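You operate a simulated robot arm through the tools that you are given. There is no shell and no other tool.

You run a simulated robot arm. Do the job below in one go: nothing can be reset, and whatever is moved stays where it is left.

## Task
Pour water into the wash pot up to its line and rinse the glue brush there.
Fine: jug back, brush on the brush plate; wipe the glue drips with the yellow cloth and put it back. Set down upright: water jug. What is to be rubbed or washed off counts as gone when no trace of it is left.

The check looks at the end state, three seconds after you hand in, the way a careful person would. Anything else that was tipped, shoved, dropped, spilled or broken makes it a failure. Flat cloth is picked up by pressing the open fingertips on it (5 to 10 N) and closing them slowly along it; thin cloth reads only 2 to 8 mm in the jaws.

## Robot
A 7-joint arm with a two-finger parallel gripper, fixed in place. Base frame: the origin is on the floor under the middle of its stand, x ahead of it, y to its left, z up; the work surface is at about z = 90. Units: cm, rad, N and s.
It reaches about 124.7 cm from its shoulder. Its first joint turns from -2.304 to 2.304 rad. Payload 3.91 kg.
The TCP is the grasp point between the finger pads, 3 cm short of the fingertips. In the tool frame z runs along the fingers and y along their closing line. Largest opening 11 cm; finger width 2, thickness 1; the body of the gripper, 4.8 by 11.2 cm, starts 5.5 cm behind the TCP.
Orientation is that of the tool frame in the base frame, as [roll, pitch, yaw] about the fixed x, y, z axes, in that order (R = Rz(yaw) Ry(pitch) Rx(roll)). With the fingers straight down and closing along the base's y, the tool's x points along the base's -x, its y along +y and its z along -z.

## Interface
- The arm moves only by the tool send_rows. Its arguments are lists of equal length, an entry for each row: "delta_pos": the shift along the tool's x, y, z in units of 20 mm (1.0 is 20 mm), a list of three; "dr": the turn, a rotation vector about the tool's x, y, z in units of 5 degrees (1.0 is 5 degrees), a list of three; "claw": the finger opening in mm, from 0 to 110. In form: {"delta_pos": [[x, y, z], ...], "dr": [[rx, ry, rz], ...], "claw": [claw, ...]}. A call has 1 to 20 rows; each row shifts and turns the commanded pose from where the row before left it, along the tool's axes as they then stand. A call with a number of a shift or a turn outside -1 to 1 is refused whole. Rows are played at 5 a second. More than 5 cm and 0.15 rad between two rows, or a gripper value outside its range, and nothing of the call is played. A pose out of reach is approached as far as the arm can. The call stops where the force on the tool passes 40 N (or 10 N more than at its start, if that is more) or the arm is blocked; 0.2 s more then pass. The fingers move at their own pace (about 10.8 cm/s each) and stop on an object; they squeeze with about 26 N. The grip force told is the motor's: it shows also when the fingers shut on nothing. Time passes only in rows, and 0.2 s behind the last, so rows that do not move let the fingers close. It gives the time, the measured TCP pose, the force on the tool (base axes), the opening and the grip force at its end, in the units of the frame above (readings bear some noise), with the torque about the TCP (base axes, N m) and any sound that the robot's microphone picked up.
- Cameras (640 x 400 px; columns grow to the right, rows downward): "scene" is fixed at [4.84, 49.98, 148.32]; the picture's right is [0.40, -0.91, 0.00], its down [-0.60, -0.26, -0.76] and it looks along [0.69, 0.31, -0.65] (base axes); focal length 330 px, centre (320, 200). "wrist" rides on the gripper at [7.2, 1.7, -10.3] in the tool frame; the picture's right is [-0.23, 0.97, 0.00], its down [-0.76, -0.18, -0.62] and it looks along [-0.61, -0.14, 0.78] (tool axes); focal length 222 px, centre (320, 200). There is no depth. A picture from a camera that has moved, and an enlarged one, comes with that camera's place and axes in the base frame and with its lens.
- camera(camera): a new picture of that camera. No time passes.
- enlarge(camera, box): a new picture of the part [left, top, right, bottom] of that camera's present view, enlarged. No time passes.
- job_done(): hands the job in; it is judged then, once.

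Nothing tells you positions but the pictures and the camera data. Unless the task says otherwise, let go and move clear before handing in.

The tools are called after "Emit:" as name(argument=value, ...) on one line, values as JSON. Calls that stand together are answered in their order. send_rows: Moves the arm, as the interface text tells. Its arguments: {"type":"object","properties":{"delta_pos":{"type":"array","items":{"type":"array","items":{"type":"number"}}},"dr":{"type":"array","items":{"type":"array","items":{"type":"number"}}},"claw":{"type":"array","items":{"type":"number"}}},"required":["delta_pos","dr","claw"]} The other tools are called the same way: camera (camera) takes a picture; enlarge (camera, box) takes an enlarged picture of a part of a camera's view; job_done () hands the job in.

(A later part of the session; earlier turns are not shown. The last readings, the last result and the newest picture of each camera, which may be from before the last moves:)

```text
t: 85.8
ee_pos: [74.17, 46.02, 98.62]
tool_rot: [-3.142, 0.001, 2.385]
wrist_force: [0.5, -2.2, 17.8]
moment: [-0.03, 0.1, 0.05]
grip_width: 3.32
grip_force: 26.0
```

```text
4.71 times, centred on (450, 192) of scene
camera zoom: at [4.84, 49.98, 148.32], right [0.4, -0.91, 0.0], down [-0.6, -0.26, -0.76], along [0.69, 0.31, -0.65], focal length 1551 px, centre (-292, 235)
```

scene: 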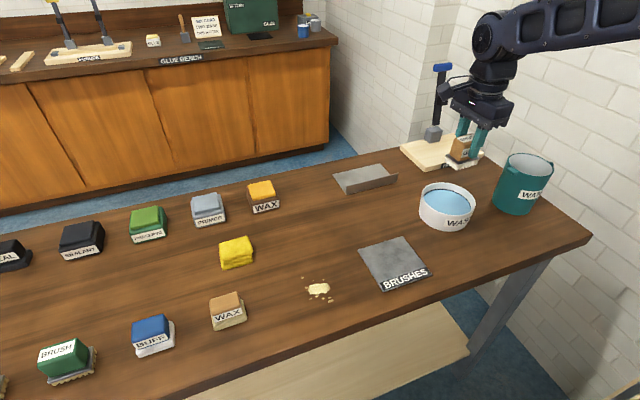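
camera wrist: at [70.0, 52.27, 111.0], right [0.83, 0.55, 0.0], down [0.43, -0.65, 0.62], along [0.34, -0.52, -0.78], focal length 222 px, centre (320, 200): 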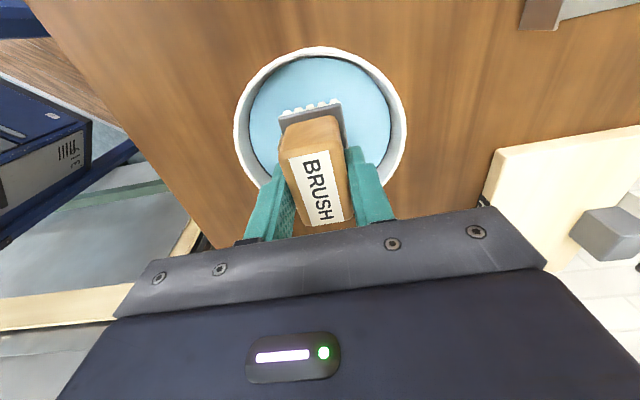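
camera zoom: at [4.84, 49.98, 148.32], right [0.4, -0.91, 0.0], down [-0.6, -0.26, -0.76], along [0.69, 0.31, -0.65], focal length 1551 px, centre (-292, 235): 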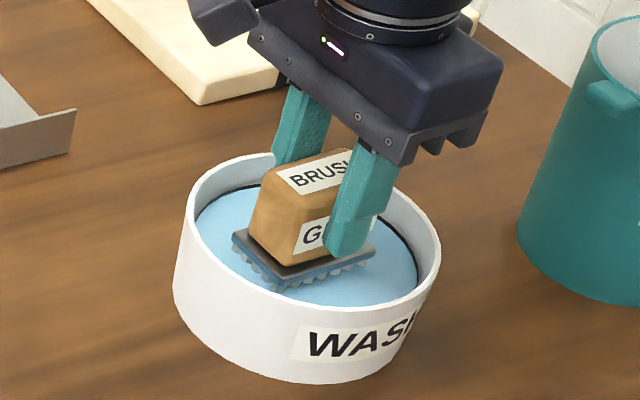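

The bristles touched the submerged block. I'll lift 2–3 mm off it and swish the brush back and forth in the water.

Emit:
send_rows(delta_pos=[[0, 0, -0.14], [0.5, 0, 0], [-0.5, 0, 0], [-0.5, 0, 0], [0.5, 0, 0], [0, 0.5, 0], [0, -0.5, 0], [0, -0.5, 0], [0, 0.5, 0], [0.5, 0, 0], [-0.5, 0, 0], [-0.5, 0, 0], [0.5, 0, 0], [0, 0.5, 0], [0, -0.5, 0], [0, -0.5, 0], [0, 0.5, 0], [0.5, 0, 0], [-0.5, 0, 0], [0, 0, 0]], dr=[[0, 0, 0], [0, 0, 0], [0, 0, 0], [0, 0, 0], [0, 0, 0], [0, 0, 0], [0, 0, 0], [0, 0, 0], [0, 0, 0], [0, 0, 0], [0, 0, 0], [0, 0, 0], [0, 0, 0], [0, 0, 0], [0, 0, 0], [0, 0, 0], [0, 0, 0], [0, 0, 0], [0, 0, 0], [0, 0, 0]], claw=[20, 20, 20, 20, 20, 20, 20, 20, 20, 20, 20, 20, 20, 20, 20, 20, 20, 20, 20, 20])

Emit:
enlarge(camera="scene", box=[410, 150, 490, 235])

```text
t: 90.0
ee_pos: [74.17, 46.17, 98.82]
tool_rot: [-3.14, 0.002, 2.384]
wrist_force: [0.2, -0.4, 0.2]
moment: [0.0, -0.01, -0.03]
grip_width: 3.34
grip_force: 26.1
```

```text
4.71 times, centred on (450, 192) of scene
camera zoom: at [4.84, 49.98, 148.32], right [0.4, -0.91, 0.0], down [-0.6, -0.26, -0.76], along [0.69, 0.31, -0.65], focal length 1551 px, centre (-292, 235)
```

zoom: 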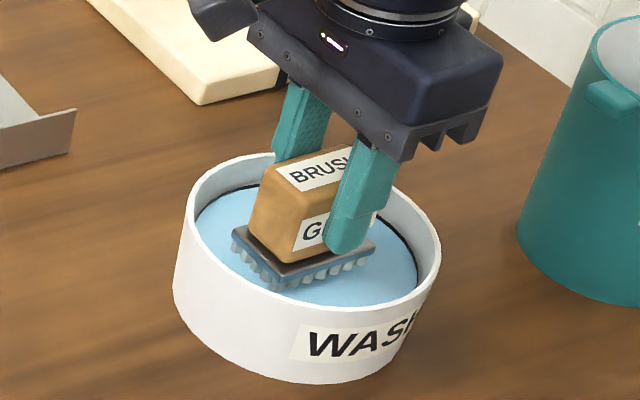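

I'll give it another round of swishing, including small plunges, then lift it and inspect the bristles.

Emit:
send_rows(delta_pos=[[0.6, 0, 0], [-0.6, 0, 0], [-0.6, 0, 0], [0.6, 0, 0], [0.6, 0, 0], [-0.6, 0, 0], [-0.6, 0, 0], [0.6, 0, 0], [0, 0.6, 0], [0, -0.6, 0], [0, -0.6, 0], [0, 0.6, 0], [0, 0, -0.4], [0, 0, 0.4], [0.6, 0, 0], [-0.6, 0, 0], [-0.6, 0, 0], [0.6, 0, 0], [0, 0, -0.4], [0, 0, 0.4]], dr=[[0, 0, 0], [0, 0, 0], [0, 0, 0], [0, 0, 0], [0, 0, 0], [0, 0, 0], [0, 0, 0], [0, 0, 0], [0, 0, 0], [0, 0, 0], [0, 0, 0], [0, 0, 0], [0, 0, 0], [0, 0, 0], [0, 0, 0], [0, 0, 0], [0, 0, 0], [0, 0, 0], [0, 0, 0], [0, 0, 0]], claw=[20, 20, 20, 20, 20, 20, 20, 20, 20, 20, 20, 20, 20, 20, 20, 20, 20, 20, 20, 20])

Emit:
send_rows(delta_pos=[[0, 0, -0.3], [0, 0, -0.4], [0, 0, -0.6], [0, 0, -0.8], [0, 0, -0.9], [0, 0, 0], [0, 0, 0]], dr=[[0, 0, 0], [0, 0, 0], [0, 0, 0], [0, 0, 0], [0, 0, 0], [0, 0, 0], [0, 0, 0]], claw=[20, 20, 20, 20, 20, 20, 20])

Emit:
enlarge(camera="scene", box=[410, 110, 510, 235])

```text
t: 94.2
ee_pos: [74.15, 45.88, 98.85]
tool_rot: [-3.139, 0.003, 2.384]
wrist_force: [-0.2, -0.1, -0.2]
moment: [-0.05, -0.02, 0.0]
grip_width: 3.38
grip_force: 25.9
```

```text
t: 95.8
ee_pos: [74.18, 45.95, 104.87]
tool_rot: [-3.141, 0.003, 2.383]
wrist_force: [-0.9, 0.2, -1.2]
moment: [0.01, 0.01, 0.01]
grip_width: 3.31
grip_force: 26.0
```

```text
3.20 times, centred on (460, 172) of scene
camera zoom: at [4.84, 49.98, 148.32], right [0.4, -0.91, 0.0], down [-0.6, -0.26, -0.76], along [0.69, 0.31, -0.65], focal length 1055 px, centre (-128, 288)
```

zoom: 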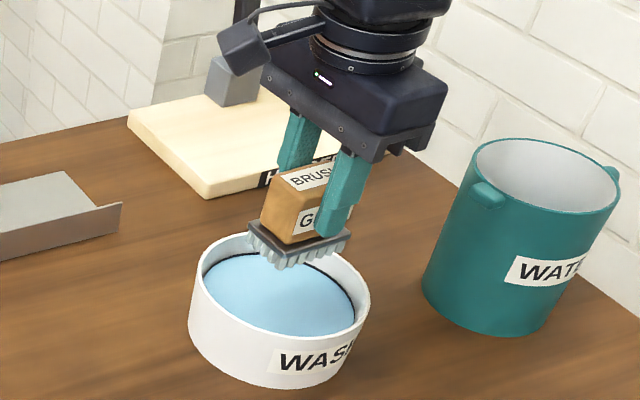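

Emit:
enlarge(camera="scene", box=[440, 155, 480, 205])

Emit:
enlarge(camera="wrist", box=[230, 40, 410, 240])

```text
8.00 times, centred on (460, 180) of scene
camera zoom: at [4.84, 49.98, 148.32], right [0.4, -0.91, 0.0], down [-0.6, -0.26, -0.76], along [0.69, 0.31, -0.65], focal length 2637 px, centre (-800, 360)
```

zoom: 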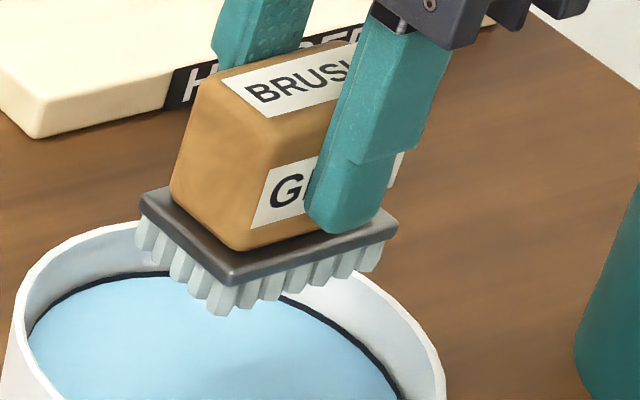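

```text
2.00 times, centred on (320, 140) of wrist
camera zoom: at [69.97, 52.19, 115.2], right [0.83, 0.55, 0.0], down [0.43, -0.65, 0.62], along [0.34, -0.52, -0.78], focal length 444 px, centre (320, 320)
```

zoom: 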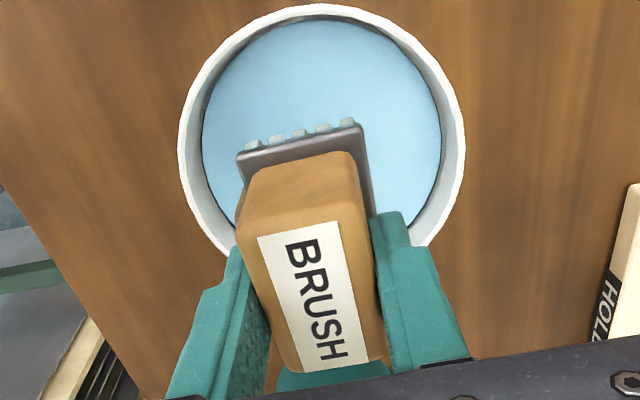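

The bristles changed from glue-cream to a clean grey. I'll let the brush drip over the pot for two seconds, then carry it to the brush plate (centre about 54, 54).

Emit:
send_rows(delta_pos=[[0, 0, 0], [0, 0, 0], [0, 0, 0], [0, 0, 0], [0, 0, 0], [0, 0, 0], [0, 0, 0], [0, 0, 0], [0, 0, 0], [0, 0, 0], [0, 0, 0], [0, 0, 0], [0, 0, 0], [0, 0, 0], [0, 0, 0]], dr=[[0, 0, 0], [0, 0, 0], [0, 0, 0], [0, 0, 0], [0, 0, 0], [0, 0, 0], [0, 0, 0], [0, 0, 0], [0, 0, 0], [0, 0, 0], [0, 0, 0], [0, 0, 0], [0, 0, 0], [0, 0, 0], [0, 0, 0]], claw=[20, 20, 20, 20, 20, 20, 20, 20, 20, 20, 20, 20, 20, 20, 20])

Emit:
enlarge(camera="scene", box=[410, 150, 510, 235])

Emit:
send_rows(delta_pos=[[0, 0, -0.8], [0, 0, -0.8], [0, 0, -0.8], [0.844, -0.319, 0], [0.844, -0.319, 0], [0.844, -0.319, 0], [0.844, -0.319, 0], [0.844, -0.319, 0], [0.844, -0.319, 0], [0.844, -0.319, 0], [0.844, -0.319, 0], [0.844, -0.319, 0], [0.844, -0.319, 0], [0.844, -0.319, 0], [0.844, -0.319, 0], [0, 0, 0]], dr=[[0, 0, 0], [0, 0, 0], [0, 0, 0], [0, 0, 0], [0, 0, 0], [0, 0, 0], [0, 0, 0], [0, 0, 0], [0, 0, 0], [0, 0, 0], [0, 0, 0], [0, 0, 0], [0, 0, 0], [0, 0, 0], [0, 0, 0], [0, 0, 0]], claw=[20, 20, 20, 20, 20, 20, 20, 20, 20, 20, 20, 20, 20, 20, 20, 20])

Emit:
camera(camera="wrist")

Emit:
camera(camera="scene")

```text
t: 99.0
ee_pos: [74.12, 45.95, 105.01]
tool_rot: [-3.14, 0.002, 2.383]
wrist_force: [0.1, 0.3, -1.9]
moment: [-0.01, 0.01, -0.01]
grip_width: 3.34
grip_force: 26.0
```

```text
4.71 times, centred on (460, 192) of scene
camera zoom: at [4.84, 49.98, 148.32], right [0.4, -0.91, 0.0], down [-0.6, -0.26, -0.76], along [0.69, 0.31, -0.65], focal length 1551 px, centre (-339, 235)
```

zoom: 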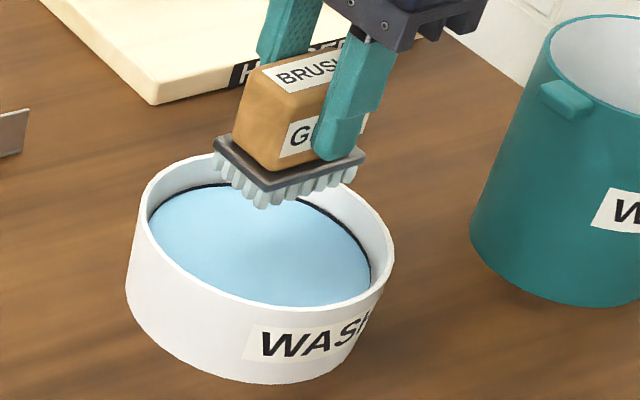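

```text
t: 102.4
ee_pos: [54.12, 54.55, 109.61]
tool_rot: [-3.139, 0.003, 2.384]
wrist_force: [0.3, -0.1, -0.3]
moment: [0.0, 0.01, -0.02]
grip_width: 3.35
grip_force: 26.5
```

```text
taken
camera wrist: at [49.89, 60.64, 119.88], right [0.83, 0.55, 0.0], down [0.43, -0.65, 0.62], along [0.34, -0.52, -0.78], focal length 222 px, centre (320, 200)
```

wrist: 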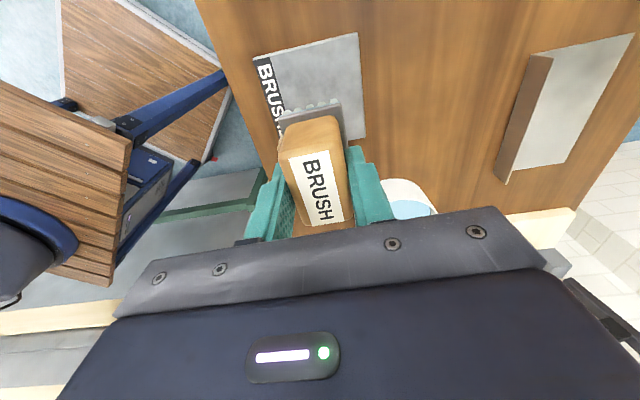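

```text
taken
```

scene: 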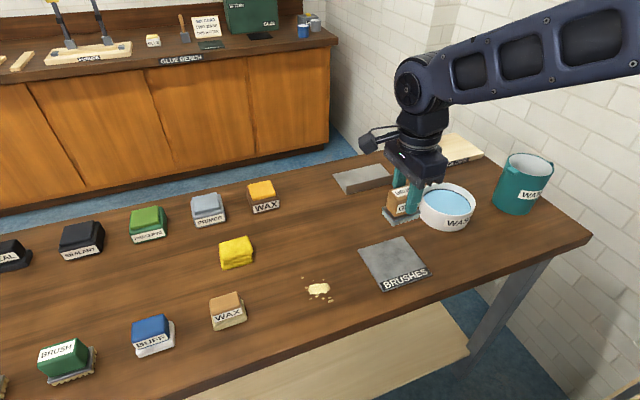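

The brush hangs over the plate's clear area. I'll lower it and set it down gently.

Emit:
send_rows(delta_pos=[[0, 0, 0.8], [0, 0, 0.8], [0, 0, 0.8], [0, 0, 0.8], [0, 0, 0.8], [0, 0, 0.8], [0, 0, 0.8], [0, 0, 0.5], [0, 0, 0.2], [0, 0, 0]], dr=[[0, 0, 0], [0, 0, 0], [0, 0, 0], [0, 0, 0], [0, 0, 0], [0, 0, 0], [0, 0, 0], [0, 0, 0], [0, 0, 0], [0, 0, 0]], claw=[20, 20, 20, 20, 20, 20, 20, 20, 20, 20])

Emit:
enlarge(camera="scene", box=[340, 180, 460, 300])

```text
t: 104.6
ee_pos: [54.27, 54.36, 96.97]
tool_rot: [-3.141, 0.003, 2.384]
wrist_force: [-0.6, 0.0, -1.6]
moment: [0.02, 0.04, 0.05]
grip_width: 3.36
grip_force: 25.8
```

```text
3.33 times, centred on (400, 240) of scene
camera zoom: at [4.84, 49.98, 148.32], right [0.4, -0.91, 0.0], down [-0.6, -0.26, -0.76], along [0.69, 0.31, -0.65], focal length 1099 px, centre (53, 67)
```

zoom: 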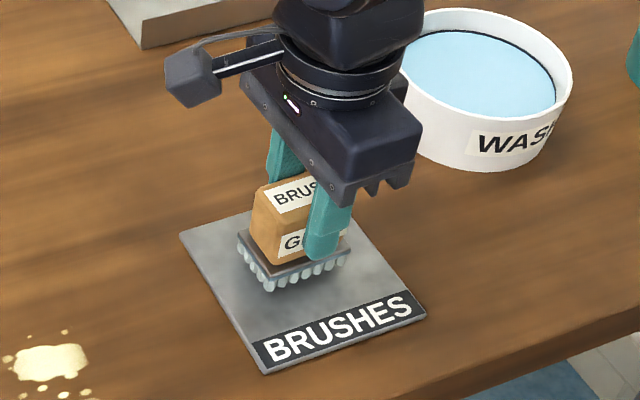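

Emit:
send_rows(delta_pos=[[0, 0, 0.15], [0, 0, 0.1], [0, 0, 0]], dr=[[0, 0, 0], [0, 0, 0], [0, 0, 0]], claw=[20, 20, 20])

Emit:
send_rows(delta_pos=[[0, 0, 0.06], [0, 0, 0.04], [0, 0, 0]], dr=[[0, 0, 0], [0, 0, 0], [0, 0, 0]], claw=[20, 20, 20])

```text
t: 105.4
ee_pos: [54.16, 54.38, 96.52]
tool_rot: [-3.141, 0.0, 2.384]
wrist_force: [0.5, -0.2, -1.1]
moment: [-0.01, 0.01, 0.04]
grip_width: 3.37
grip_force: 25.6
```

```text
t: 106.2
ee_pos: [54.15, 54.45, 96.28]
tool_rot: [-3.14, 0.002, 2.385]
wrist_force: [-0.7, 0.0, 3.2]
moment: [0.09, 0.02, 0.02]
grip_width: 3.33
grip_force: 26.1
```

The brush has touched the plate. I'll open and lift away.

Emit:
send_rows(delta_pos=[[0, 0, 0], [0, 0, 0], [0, 0, 0], [0, 0, 0], [0, 0, -0.3], [0, 0, -0.6], [0, 0, -1], [0, 0, -1], [0, 0, -1], [0, 0, -1], [0, 0, -1], [0, 0, -1], [0, 0, -1], [0, 0, -1], [0, 0, -1]], dr=[[0, 0, 0], [0, 0, 0], [0, 0, 0], [0, 0, 0], [0, 0, 0], [0, 0, 0], [0, 0, 0], [0, 0, 0], [0, 0, 0], [0, 0, 0], [0, 0, 0], [0, 0, 0], [0, 0, 0], [0, 0, 0], [0, 0, 0]], claw=[36, 45, 60, 65, 65, 65, 65, 65, 65, 65, 65, 65, 65, 65, 65])

Emit:
camera(camera="scene")

Emit:
camera(camera="wrist")

Emit:
enlarge(camera="scene", box=[340, 170, 490, 300])

```text
t: 109.4
ee_pos: [53.96, 54.45, 116.2]
tool_rot: [-3.14, 0.0, 2.385]
wrist_force: [0.1, 0.3, -1.1]
moment: [0.0, -0.01, 0.01]
grip_width: 6.52
grip_force: 0.1
```

```text
taken
```

scene: 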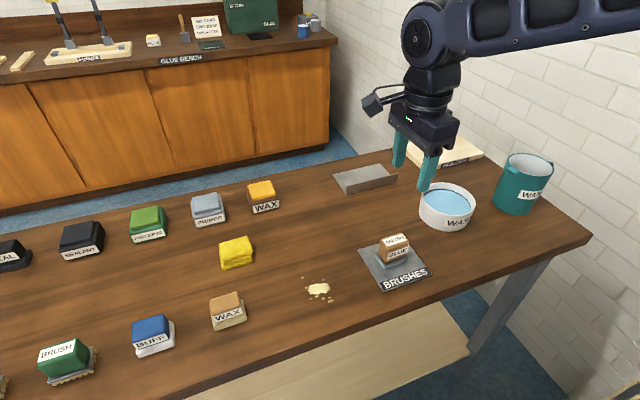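

```text
taken
camera wrist: at [49.84, 60.64, 126.39], right [0.83, 0.55, 0.0], down [0.43, -0.65, 0.62], along [0.34, -0.52, -0.78], focal length 222 px, centre (320, 200)
```

wrist: 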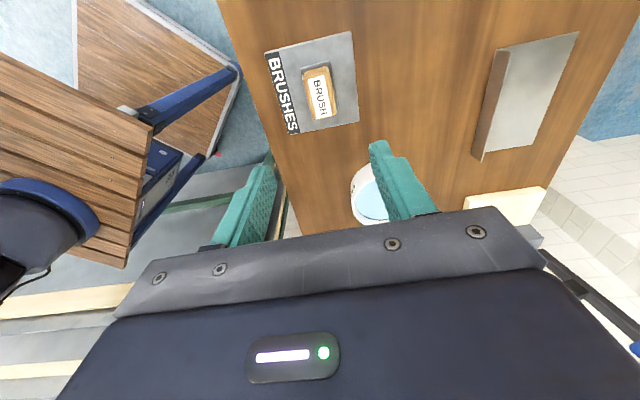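

```text
3.08 times, centred on (415, 235) of scene
camera zoom: at [4.84, 49.98, 148.32], right [0.4, -0.91, 0.0], down [-0.6, -0.26, -0.76], along [0.69, 0.31, -0.65], focal length 1014 px, centre (28, 92)
```

zoom: 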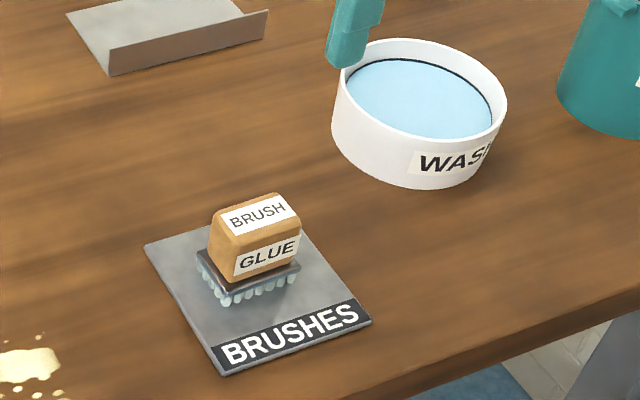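

The brush stands on its plate. Next is the yellow cloth; I'll look at it closely.

Emit:
enlarge(camera="scene", box=[205, 225, 270, 280])

Emit:
enlarge(camera="scene", box=[180, 220, 360, 340])

```text
7.27 times, centred on (238, 252) of scene
camera zoom: at [4.84, 49.98, 148.32], right [0.4, -0.91, 0.0], down [-0.6, -0.26, -0.76], along [0.69, 0.31, -0.65], focal length 2397 px, centre (920, -182)
```

zoom: 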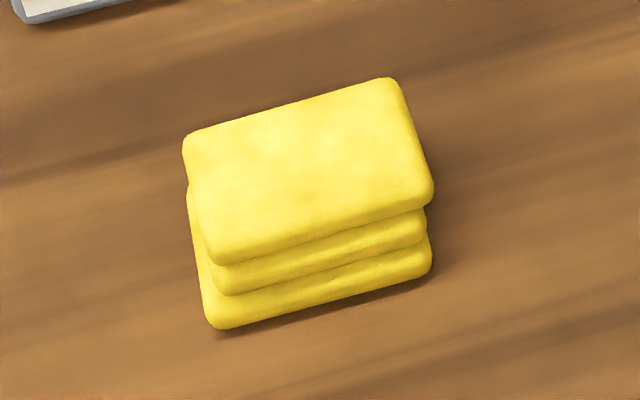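

```text
3.33 times, centred on (270, 280) of scene
camera zoom: at [4.84, 49.98, 148.32], right [0.4, -0.91, 0.0], down [-0.6, -0.26, -0.76], along [0.69, 0.31, -0.65], focal length 1099 px, centre (487, -67)
```

zoom: 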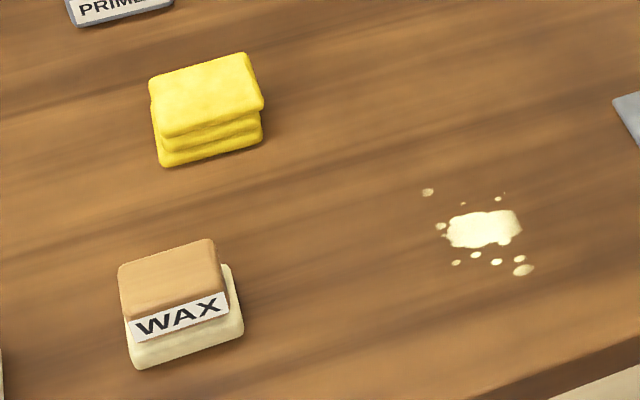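

The cloth is a folded pad about 6.5 × 4.9 × 2.7 cm near (41.7, 86.8), aligned with the table. I'll move above it with the same tool angle.

Emit:
send_rows(delta_pos=[[0.972, 0.47, 0], [0.972, 0.47, 0], [0.972, 0.47, 0], [0.972, 0.47, 0], [0.972, 0.47, 0], [0.972, 0.47, 0], [0.972, 0.47, 0], [0.972, 0.47, 0], [0.972, 0.47, 0], [0.972, 0.47, 0], [0.972, 0.47, 0], [0.972, 0.47, 0], [0.972, 0.47, 0], [0.972, 0.47, 0], [0.972, 0.47, 0], [0.972, 0.47, 0], [0, 0, 0]], dr=[[0, 0, 0], [0, 0, 0], [0, 0, 0], [0, 0, 0], [0, 0, 0], [0, 0, 0], [0, 0, 0], [0, 0, 0], [0, 0, 0], [0, 0, 0], [0, 0, 0], [0, 0, 0], [0, 0, 0], [0, 0, 0], [0, 0, 0], [0, 0, 0], [0, 0, 0]], claw=[80, 80, 80, 80, 80, 80, 80, 80, 80, 80, 80, 80, 80, 80, 80, 80, 80])

Emit:
camera(camera="wrist")

Emit:
camera(camera="scene")

```text
t: 113.0
ee_pos: [42.03, 86.47, 116.04]
tool_rot: [-3.138, 0.002, 2.384]
wrist_force: [0.6, 0.3, 0.6]
moment: [0.02, -0.01, -0.01]
grip_width: 7.99
grip_force: 0.1
```

```text
taken
camera wrist: at [37.73, 92.69, 126.3], right [0.83, 0.55, 0.0], down [0.43, -0.65, 0.62], along [0.34, -0.52, -0.78], focal length 222 px, centre (320, 200)
```

wrist: 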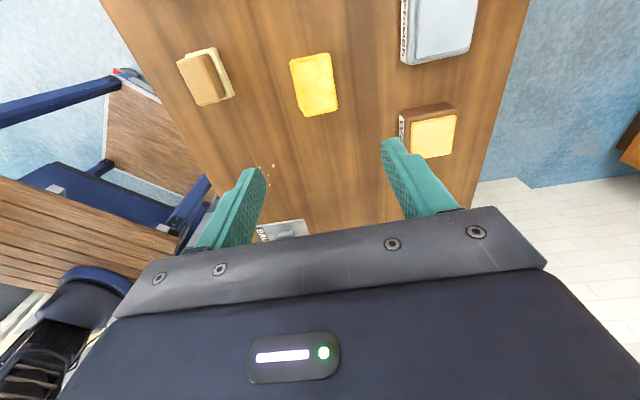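

```text
taken
```

scene: 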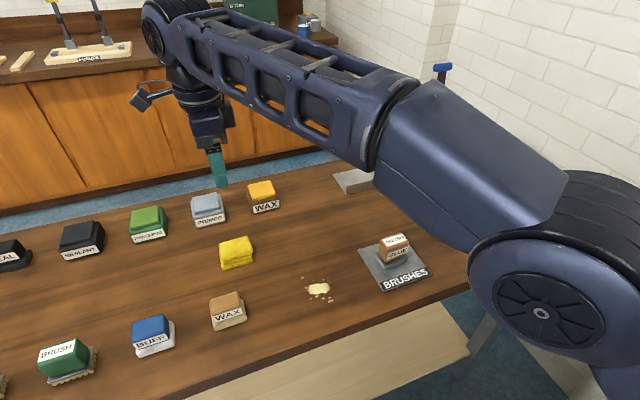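

Emit:
enlarge(camera="wrist", box=[270, 40, 360, 130])

Emit:
enlarge(camera="wrist", box=[160, 20, 500, 240])

```text
4.44 times, centred on (315, 85) of wrist
camera zoom: at [37.73, 92.69, 126.3], right [0.83, 0.55, 0.0], down [0.43, -0.65, 0.62], along [0.34, -0.52, -0.78], focal length 987 px, centre (342, 711)
```

zoom: 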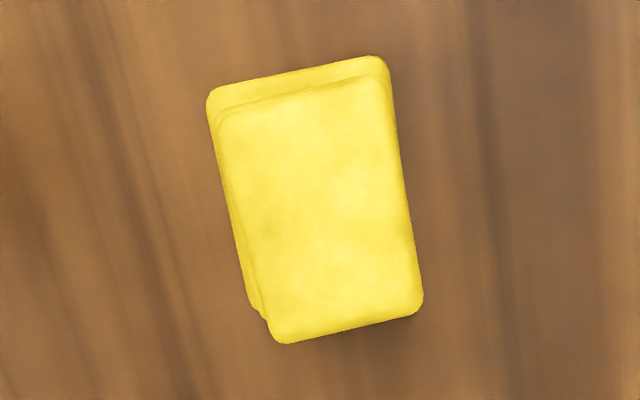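

```text
1.82 times, centred on (330, 130) of wrist
camera zoom: at [37.73, 92.69, 126.3], right [0.83, 0.55, 0.0], down [0.43, -0.65, 0.62], along [0.34, -0.52, -0.78], focal length 404 px, centre (302, 327)
```

zoom: 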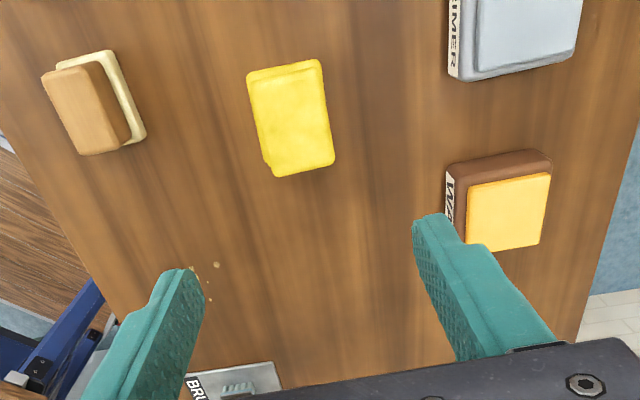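

The cloth is within half a centimetre of the TCP and well aligned. I'll correct and descend to just above it.

Emit:
send_rows(delta_pos=[[0.21, -0.19, 0.5], [0, 0, 0.9], [0, 0, 0.9], [0, 0, 0.9], [0, 0, 0.9], [0, 0, 0.9], [0, 0, 0.9], [0, 0, 0.9], [0, 0, 0.9], [0, 0, 0.9], [0, 0, 0.7], [0, 0, 0]], dr=[[0, 0, 0], [0, 0, 0], [0, 0, 0], [0, 0, 0], [0, 0, 0], [0, 0, 0], [0, 0, 0], [0, 0, 0], [0, 0, 0], [0, 0, 0], [0, 0, 0], [0, 0, 0]], claw=[80, 80, 80, 80, 80, 80, 80, 80, 80, 80, 80, 80])

Emit:
enlarge(camera="wrist", box=[200, 60, 440, 240])

Emit:
camera(camera="scene")

```text
t: 115.6
ee_pos: [41.35, 86.58, 97.56]
tool_rot: [-3.14, 0.002, 2.382]
wrist_force: [-0.3, -0.3, 0.4]
moment: [0.01, 0.01, -0.02]
grip_width: 8.0
grip_force: 0.1
```

```text
2.22 times, centred on (320, 150) of wrist
camera zoom: at [37.14, 92.8, 107.7], right [0.83, 0.55, 0.0], down [0.43, -0.65, 0.62], along [0.34, -0.52, -0.78], focal length 494 px, centre (320, 311)
```

zoom: 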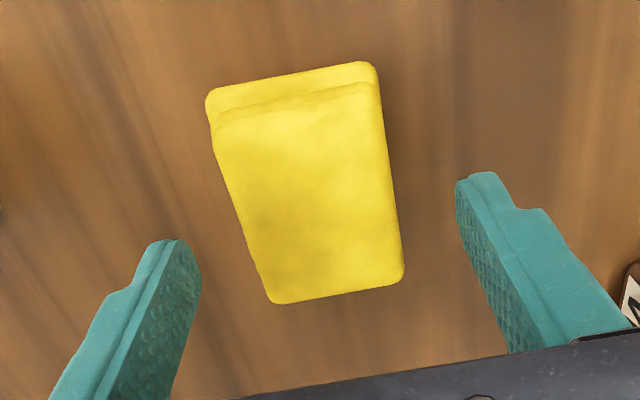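

```text
taken
```

scene: 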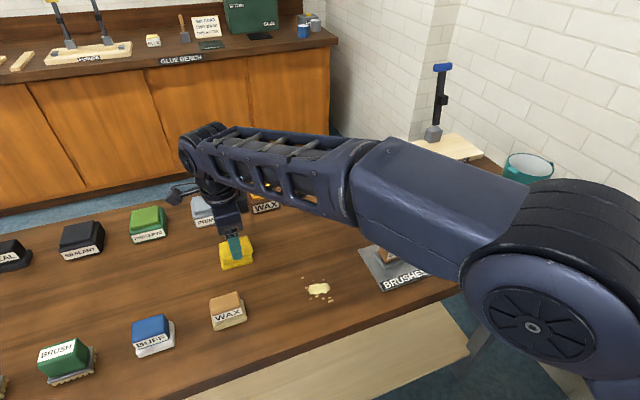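

Cloth is centred between the fingers. I'll lower to about 1 cm fingertip clearance above the table and close.

Emit:
send_rows(delta_pos=[[-0.1, -0.07, 0.4], [0, 0, 0.4], [0, 0, 0.4], [0, 0, 0.4], [0, 0, 0.22], [0, 0, 0]], dr=[[0, 0, 0], [0, 0, 0], [0, 0, 0], [0, 0, 0], [0, 0, 0], [0, 0, 0]], claw=[80, 80, 80, 80, 80, 80])

Emit:
send_rows(delta_pos=[[0, 0, 0], [0, 0, 0], [0, 0, 0], [0, 0, 0], [0, 0, 0], [0, 0, 0], [0, 0, 0], [0, 0, 0], [0, 0, 0]], dr=[[0, 0, 0], [0, 0, 0], [0, 0, 0], [0, 0, 0], [0, 0, 0], [0, 0, 0], [0, 0, 0], [0, 0, 0], [0, 0, 0]], claw=[70, 62, 56, 52, 48, 44, 40, 36, 36])

Emit:
enlarge(camera="wrist", box=[200, 60, 440, 240])

Emit:
enlarge(camera="scene", box=[180, 190, 340, 310])

```text
t: 117.0
ee_pos: [41.45, 86.33, 93.73]
tool_rot: [-3.14, 0.001, 2.384]
wrist_force: [0.6, 0.6, -0.2]
moment: [-0.01, 0.02, -0.05]
grip_width: 7.99
grip_force: 0.0
```

```text
t: 119.0
ee_pos: [41.46, 86.6, 93.87]
tool_rot: [-3.14, 0.002, 2.383]
wrist_force: [-0.3, 0.1, 3.2]
moment: [-0.04, 0.11, -0.02]
grip_width: 5.71
grip_force: 25.9
```

```text
2.22 times, centred on (320, 150) of wrist
camera zoom: at [37.14, 92.69, 104.12], right [0.83, 0.55, 0.0], down [0.43, -0.65, 0.62], along [0.34, -0.52, -0.78], focal length 494 px, centre (320, 311)
```

zoom: 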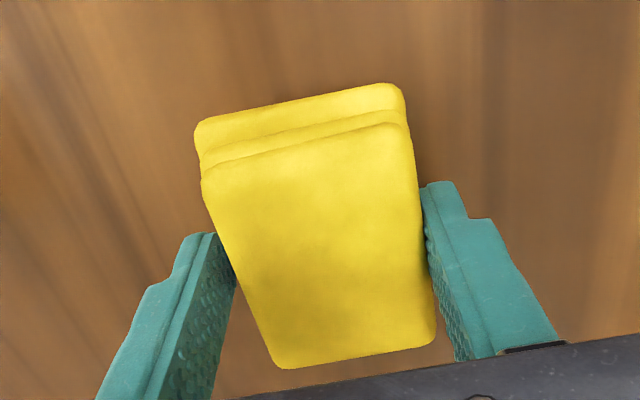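

```text
3.33 times, centred on (260, 250) of scene
camera zoom: at [4.84, 49.98, 148.32], right [0.4, -0.91, 0.0], down [-0.6, -0.26, -0.76], along [0.69, 0.31, -0.65], focal length 1099 px, centre (520, 33)
```

zoom: 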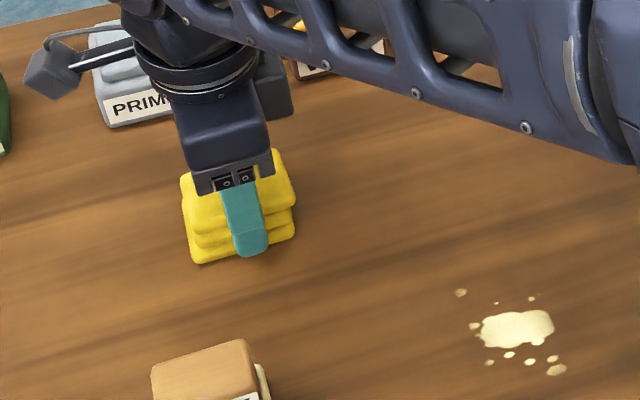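

The pad is held firmly (5.7 cm). I'll lift it and carry it beside the drips, beyond the far end.

Emit:
send_rows(delta_pos=[[0, 0, -0.3], [0, 0, -0.6], [0, 0, -0.8], [0, 0, -0.8], [0, 0, -0.8], [0, 0, -0.8], [-0.85, -0.477, 0], [-0.85, -0.477, 0], [-0.85, -0.477, 0], [-0.85, -0.477, 0], [-0.85, -0.477, 0], [-0.85, -0.477, 0], [-0.85, -0.477, 0], [-0.85, -0.477, 0], [0, 0, 0]], dr=[[0, 0, 0], [0, 0, 0], [0, 0, 0], [0, 0, 0], [0, 0, 0], [0, 0, 0], [0, 0, 0], [0, 0, 0], [0, 0, 0], [0, 0, 0], [0, 0, 0], [0, 0, 0], [0, 0, 0], [0, 0, 0], [0, 0, 0]], claw=[36, 36, 36, 36, 36, 36, 36, 36, 36, 36, 36, 36, 36, 36, 36])

Emit:
camera(camera="scene")

Emit:
camera(camera="wrist")

```text
t: 122.2
ee_pos: [46.11, 71.53, 101.88]
tool_rot: [-3.138, 0.001, 2.384]
wrist_force: [0.3, 0.0, -0.6]
moment: [-0.01, 0.01, -0.02]
grip_width: 5.67
grip_force: 25.7
```

```text
taken
```

scene: 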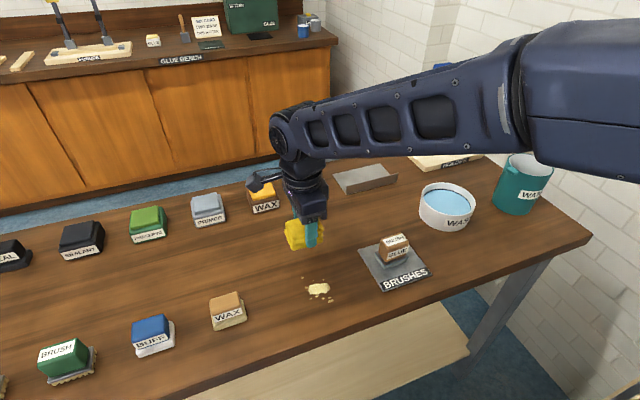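

```text
taken
camera wrist: at [41.94, 77.72, 112.23], right [0.83, 0.55, 0.0], down [0.43, -0.65, 0.62], along [0.34, -0.52, -0.78], focal length 222 px, centre (320, 200)
```

wrist: 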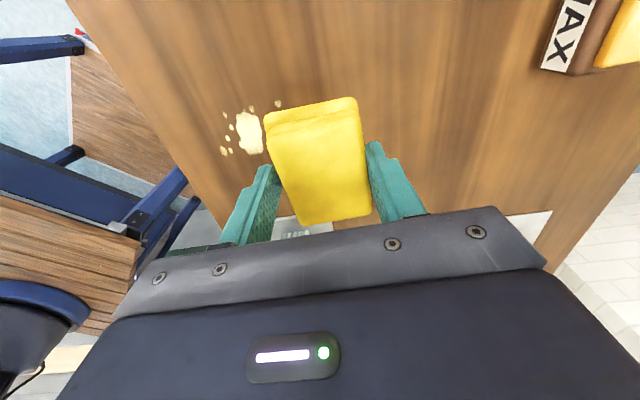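

The drips lie 3.5–11 cm toward the table's front from here, within the pad's width. I'll lower the pad onto clean wood first, then press lightly.

Emit:
send_rows(delta_pos=[[0.1, 0, 0.6], [0, 0, 0.8], [0, 0, 0.8], [0, 0, 0.8], [0, 0, 0.5], [0, 0, 0.3], [0, 0, 0]], dr=[[0, 0, 0], [0, 0, 0], [0, 0, 0], [0, 0, 0], [0, 0, 0], [0, 0, 0], [0, 0, 0]], claw=[36, 36, 36, 36, 36, 36, 36])

Emit:
send_rows(delta_pos=[[0, 0, 0.1], [0, 0, 0.08], [0, 0, 0]], dr=[[0, 0, 0], [0, 0, 0], [0, 0, 0]], claw=[36, 36, 36])

```text
t: 123.8
ee_pos: [45.95, 71.74, 94.38]
tool_rot: [-3.141, 0.002, 2.384]
wrist_force: [-0.1, 0.8, -1.1]
moment: [-0.01, 0.01, 0.03]
grip_width: 5.7
grip_force: 25.7
```

```text
t: 124.6
ee_pos: [45.79, 71.67, 94.08]
tool_rot: [-3.141, 0.002, 2.384]
wrist_force: [0.0, -0.1, -0.2]
moment: [0.0, 0.0, 0.02]
grip_width: 5.74
grip_force: 25.9
```

Emit:
send_rows(delta_pos=[[0, 0, 0.05], [0, 0, 0.04], [0, 0, 0]], dr=[[0, 0, 0], [0, 0, 0], [0, 0, 0]], claw=[36, 36, 36])

Emit:
send_rows(delta_pos=[[0, 0, 0.03], [0, 0, 0]], dr=[[0, 0, 0], [0, 0, 0]], claw=[36, 36])

```text
t: 125.4
ee_pos: [45.92, 71.53, 93.92]
tool_rot: [-3.138, 0.002, 2.386]
wrist_force: [0.2, 0.4, -0.7]
moment: [0.0, -0.03, 0.0]
grip_width: 5.73
grip_force: 26.3
```

```text
t: 126.0
ee_pos: [45.96, 71.61, 93.93]
tool_rot: [-3.139, 0.002, 2.385]
wrist_force: [-1.7, 0.1, 4.1]
moment: [-0.06, 0.13, -0.07]
grip_width: 5.7
grip_force: 25.7
```

Contact at about 4 N. I'll press a touch more and make a first slow stroke across the drips.

Emit:
send_rows(delta_pos=[[0, 0, 0.015], [0, -0.3, 0], [0, -0.5, 0], [0, -0.5, 0], [0, -0.5, 0], [0, -0.5, 0], [0, -0.5, 0], [0, -0.5, 0], [0, -0.5, 0]], dr=[[0, 0, 0], [0, 0, 0], [0, 0, 0], [0, 0, 0], [0, 0, 0], [0, 0, 0], [0, 0, 0], [0, 0, 0], [0, 0, 0]], claw=[36, 36, 36, 36, 36, 36, 36, 36, 36])

Emit:
enlarge(camera="scene", box=[250, 220, 390, 330])

Emit:
camera(camera="wrist")

```text
t: 128.0
ee_pos: [40.81, 65.87, 93.99]
tool_rot: [-3.141, 0.001, 2.386]
wrist_force: [-0.1, 0.4, 0.4]
moment: [0.02, 0.03, 0.01]
grip_width: 5.7
grip_force: 25.8
```

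```text
3.64 times, centred on (320, 275) of scene
camera zoom: at [4.84, 49.98, 148.32], right [0.4, -0.91, 0.0], down [-0.6, -0.26, -0.76], along [0.69, 0.31, -0.65], focal length 1198 px, centre (320, -73)
```

zoom: 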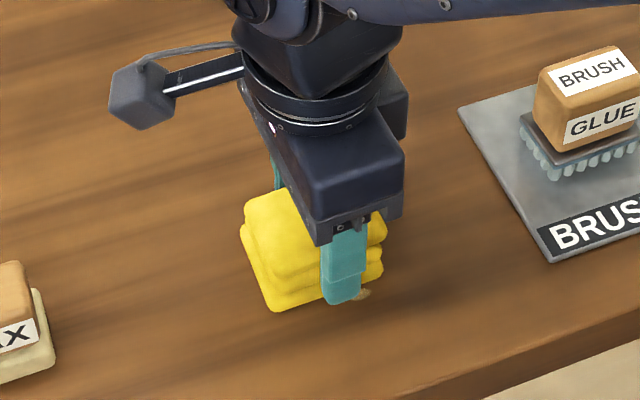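

```text
taken
camera wrist: at [36.52, 72.22, 104.13], right [0.83, 0.55, 0.0], down [0.43, -0.65, 0.62], along [0.34, -0.52, -0.78], focal length 222 px, centre (320, 200)
```

wrist: 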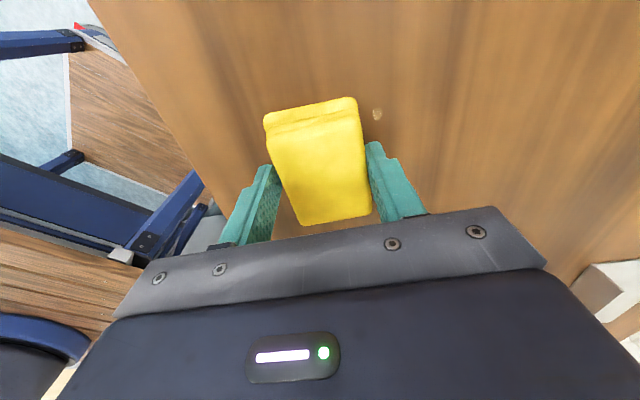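

The pressure faded during the stroke and one far droplet is only faded. I'll press slightly more and go on with monitored strokes.

Emit:
send_rows(delta_pos=[[0, 0, 0.04], [0, 0, 0]], dr=[[0, 0, 0], [0, 0, 0]], claw=[36, 36])

Emit:
send_rows(delta_pos=[[0, 0, 0.02], [0, 0, 0]], dr=[[0, 0, 0], [0, 0, 0]], claw=[36, 36])

```text
t: 128.6
ee_pos: [40.69, 66.05, 93.96]
tool_rot: [3.141, 0.002, 2.383]
wrist_force: [-1.2, -2.9, 11.8]
moment: [-0.37, 0.28, 0.02]
grip_width: 5.72
grip_force: 26.0
```

```text
t: 129.2
ee_pos: [40.7, 66.16, 93.74]
tool_rot: [3.141, 0.001, 2.384]
wrist_force: [-0.3, -4.3, 23.1]
moment: [-0.43, 0.23, -0.02]
grip_width: 5.7
grip_force: 25.9
```

That's 23 N, more than wanted. I'll back off to about 10 N and continue the stroke forward.

Emit:
send_rows(delta_pos=[[0, 0, -0.022], [0, -0.4, 0], [0, -0.5, 0], [0, -0.5, 0]], dr=[[0, 0, 0], [0, 0, 0], [0, 0, 0], [0, 0, 0]], claw=[36, 36, 36, 36])

Emit:
send_rows(delta_pos=[[0, -0.5, 0], [0, -0.4, 0], [0, 0, 0]], dr=[[0, 0, 0], [0, 0, 0], [0, 0, 0]], claw=[36, 36, 36])

Emit:
enlarge(camera="scene", box=[250, 220, 390, 330])

Emit:
camera(camera="wrist")

```text
t: 130.2
ee_pos: [38.8, 64.0, 93.78]
tool_rot: [-3.141, -0.001, 2.384]
wrist_force: [7.3, 9.6, 30.9]
moment: [0.1, 0.06, -0.04]
grip_width: 5.7
grip_force: 25.8
```

```text
t: 131.0
ee_pos: [37.57, 62.72, 93.84]
tool_rot: [-3.141, 0.002, 2.383]
wrist_force: [9.3, 7.0, 34.3]
moment: [-0.01, 0.0, -0.05]
grip_width: 5.7
grip_force: 26.5
```

```text
3.64 times, centred on (320, 275) of scene
camera zoom: at [4.84, 49.98, 148.32], right [0.4, -0.91, 0.0], down [-0.6, -0.26, -0.76], along [0.69, 0.31, -0.65], focal length 1198 px, centre (320, -73)
```

zoom: 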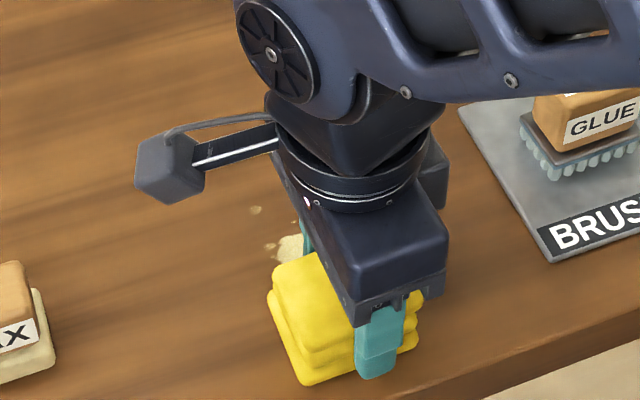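

```text
taken
camera wrist: at [33.34, 68.95, 104.08], right [0.83, 0.55, 0.0], down [0.43, -0.65, 0.62], along [0.34, -0.52, -0.78], focal length 222 px, centre (320, 200)
```

wrist: 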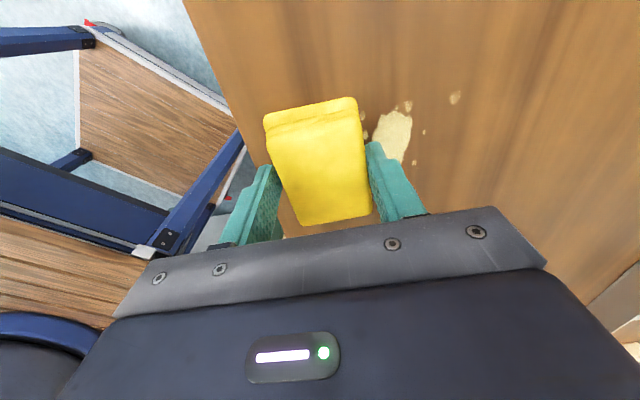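

Force rose to 34 N and glue remains faintly. I'll ease off and wipe back and forth with readings between strokes.

Emit:
send_rows(delta_pos=[[0, 0, -0.045], [0, 0, 0]], dr=[[0, 0, 0], [0, 0, 0]], claw=[36, 36])

Emit:
send_rows(delta_pos=[[0, 0.4, 0], [0, 0.5, 0], [0, 0.5, 0], [0, 0.5, 0], [0, 0, 0]], dr=[[0, 0, 0], [0, 0, 0], [0, 0, 0], [0, 0, 0], [0, 0, 0]], claw=[36, 36, 36, 36, 36])

```text
t: 131.6
ee_pos: [37.61, 62.7, 93.92]
tool_rot: [-3.141, 0.0, 2.384]
wrist_force: [8.5, 2.2, 23.8]
moment: [-0.03, -0.04, -0.01]
grip_width: 5.69
grip_force: 26.3
```

```text
t: 132.8
ee_pos: [40.18, 65.46, 93.8]
tool_rot: [-3.139, 0.002, 2.385]
wrist_force: [-3.7, -2.4, 9.6]
moment: [-0.28, 0.35, -0.03]
grip_width: 5.71
grip_force: 26.1
```

About 10 N now. I'll continue the stroke back to the far end, pressing lightly.

Emit:
send_rows(delta_pos=[[0, 0.5, 0], [0, 0.5, 0], [0, 0.5, 0], [0, 0, 0]], dr=[[0, 0, 0], [0, 0, 0], [0, 0, 0], [0, 0, 0]], claw=[36, 36, 36, 36])

Emit:
send_rows(delta_pos=[[0, 0.5, 0], [0, 0.5, 0], [0, 0.5, 0], [0, 0, 0]], dr=[[0, 0, 0], [0, 0, 0], [0, 0, 0], [0, 0, 0]], claw=[36, 36, 36, 36])

Emit:
enlarge(camera="scene", box=[250, 220, 390, 330])

Emit:
enlarge(camera="wrist", box=[180, 70, 380, 200])

```text
t: 133.8
ee_pos: [42.18, 67.65, 93.77]
tool_rot: [3.141, 0.003, 2.383]
wrist_force: [-2.9, -3.8, 8.1]
moment: [-0.25, 0.31, -0.01]
grip_width: 5.71
grip_force: 25.7
```

```text
t: 134.8
ee_pos: [44.19, 69.95, 93.95]
tool_rot: [-3.14, 0.002, 2.384]
wrist_force: [-0.7, -2.1, 7.0]
moment: [-0.23, 0.19, 0.02]
grip_width: 5.71
grip_force: 26.6
```

```text
3.64 times, centred on (320, 275) of scene
camera zoom: at [4.84, 49.98, 148.32], right [0.4, -0.91, 0.0], down [-0.6, -0.26, -0.76], along [0.69, 0.31, -0.65], focal length 1198 px, centre (320, -73)
```

zoom: 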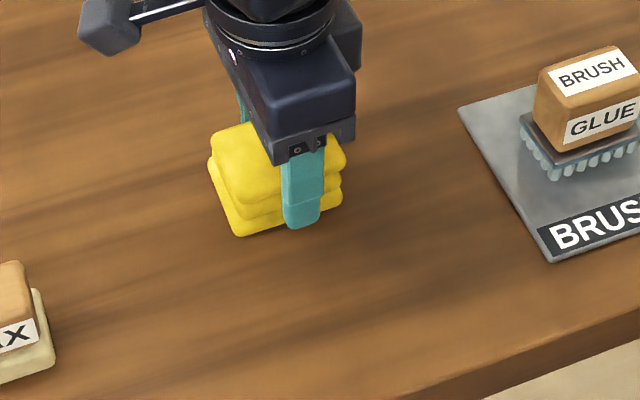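

```text
3.08 times, centred on (280, 135) of wrist
camera zoom: at [40.03, 76.14, 104.1], right [0.83, 0.55, 0.0], down [0.43, -0.65, 0.62], along [0.34, -0.52, -0.78], focal length 684 px, centre (443, 400)
```

zoom: 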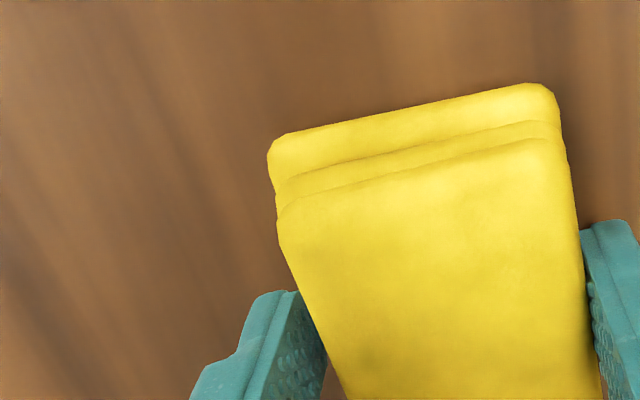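

The drips look wiped away where visible. I'll finish the end, then make one more pass shifted sideways on each side.

Emit:
send_rows(delta_pos=[[0, 0.5, 0], [0, 0.5, 0], [0, 0.2, 0], [0.3, 0, 0], [0.3, 0, 0], [0, 0, 0]], dr=[[0, 0, 0], [0, 0, 0], [0, 0, 0], [0, 0, 0], [0, 0, 0], [0, 0, 0]], claw=[36, 36, 36, 36, 36, 36])

Emit:
send_rows(delta_pos=[[0, -0.4, 0], [0, -0.5, 0], [0, -0.5, 0], [0, -0.5, 0], [0, 0, 0]], dr=[[0, 0, 0], [0, 0, 0], [0, 0, 0], [0, 0, 0], [0, 0, 0]], claw=[36, 36, 36, 36, 36])

```text
t: 136.2
ee_pos: [45.14, 72.54, 93.93]
tool_rot: [-3.14, 0.002, 2.385]
wrist_force: [3.4, -2.4, 7.0]
moment: [-0.24, 0.09, 0.1]
grip_width: 5.67
grip_force: 26.7
```

```text
t: 137.4
ee_pos: [42.45, 69.64, 93.86]
tool_rot: [-3.141, 0.004, 2.384]
wrist_force: [0.0, 0.4, 7.9]
moment: [-0.21, 0.19, 0.03]
grip_width: 5.69
grip_force: 26.2
```

Emit:
send_rows(delta_pos=[[0, -0.5, 0], [0, -0.5, 0], [0, -0.5, 0], [0, -0.5, 0], [0, 0, 0]], dr=[[0, 0, 0], [0, 0, 0], [0, 0, 0], [0, 0, 0], [0, 0, 0]], claw=[36, 36, 36, 36, 36])

Emit:
send_rows(delta_pos=[[0, -0.5, 0], [0, -0.5, 0], [0, -0.5, 0], [0, 0, 0]], dr=[[0, 0, 0], [0, 0, 0], [0, 0, 0], [0, 0, 0]], claw=[36, 36, 36, 36])

Emit:
enlarge(camera="scene", box=[250, 220, 390, 330])

Emit:
enlarge(camera="wrist", box=[300, 50, 520, 210])

```text
t: 138.6
ee_pos: [39.71, 66.92, 93.82]
tool_rot: [3.14, 0.003, 2.383]
wrist_force: [3.7, 2.8, 14.5]
moment: [-0.21, 0.23, -0.02]
grip_width: 5.72
grip_force: 25.8
```

```text
t: 139.6
ee_pos: [37.59, 64.69, 93.88]
tool_rot: [-3.139, 0.002, 2.383]
wrist_force: [4.0, 4.8, 25.6]
moment: [-0.18, 0.17, 0.03]
grip_width: 5.71
grip_force: 25.8
```

```text
3.64 times, centred on (320, 275) of scene
camera zoom: at [4.84, 49.98, 148.32], right [0.4, -0.91, 0.0], down [-0.6, -0.26, -0.76], along [0.69, 0.31, -0.65], focal length 1198 px, centre (320, -73)
```

zoom: 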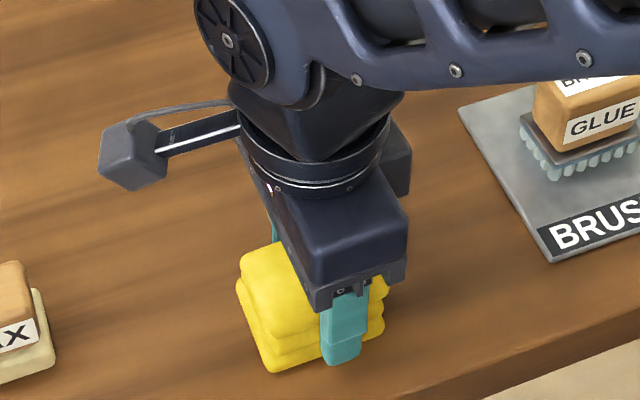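

```text
2.50 times, centred on (410, 130) of wrist
camera zoom: at [33.32, 70.84, 104.08], right [0.83, 0.55, 0.0], down [0.43, -0.65, 0.62], along [0.34, -0.52, -0.78], focal length 555 px, centre (95, 375)
```

zoom: 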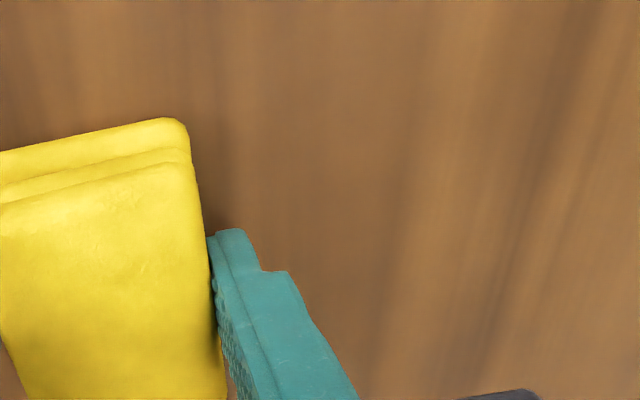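

Clean behind the pad. I'll ease pressure, shift to the other side lane and stroke back.

Emit:
send_rows(delta_pos=[[0, 0, -0.03], [-0.4, 0, 0], [-0.4, 0, 0], [-0.4, 0, 0], [0, 0, 0]], dr=[[0, 0, 0], [0, 0, 0], [0, 0, 0], [0, 0, 0], [0, 0, 0]], claw=[36, 36, 36, 36, 36])

Emit:
send_rows(delta_pos=[[0, 0.4, 0], [0, 0.5, 0], [0, 0.5, 0], [0, 0.5, 0], [0, 0, 0]], dr=[[0, 0, 0], [0, 0, 0], [0, 0, 0], [0, 0, 0], [0, 0, 0]], claw=[36, 36, 36, 36, 36])

```text
t: 140.8
ee_pos: [39.37, 62.87, 93.88]
tool_rot: [-3.141, 0.001, 2.384]
wrist_force: [-3.0, 0.5, 10.3]
moment: [-0.17, 0.3, -0.1]
grip_width: 5.68
grip_force: 25.4
```

```text
t: 142.0
ee_pos: [41.94, 65.68, 93.94]
tool_rot: [-3.139, 0.001, 2.383]
wrist_force: [-0.5, -0.1, 0.3]
moment: [0.0, -0.01, -0.03]
grip_width: 5.69
grip_force: 26.0
```

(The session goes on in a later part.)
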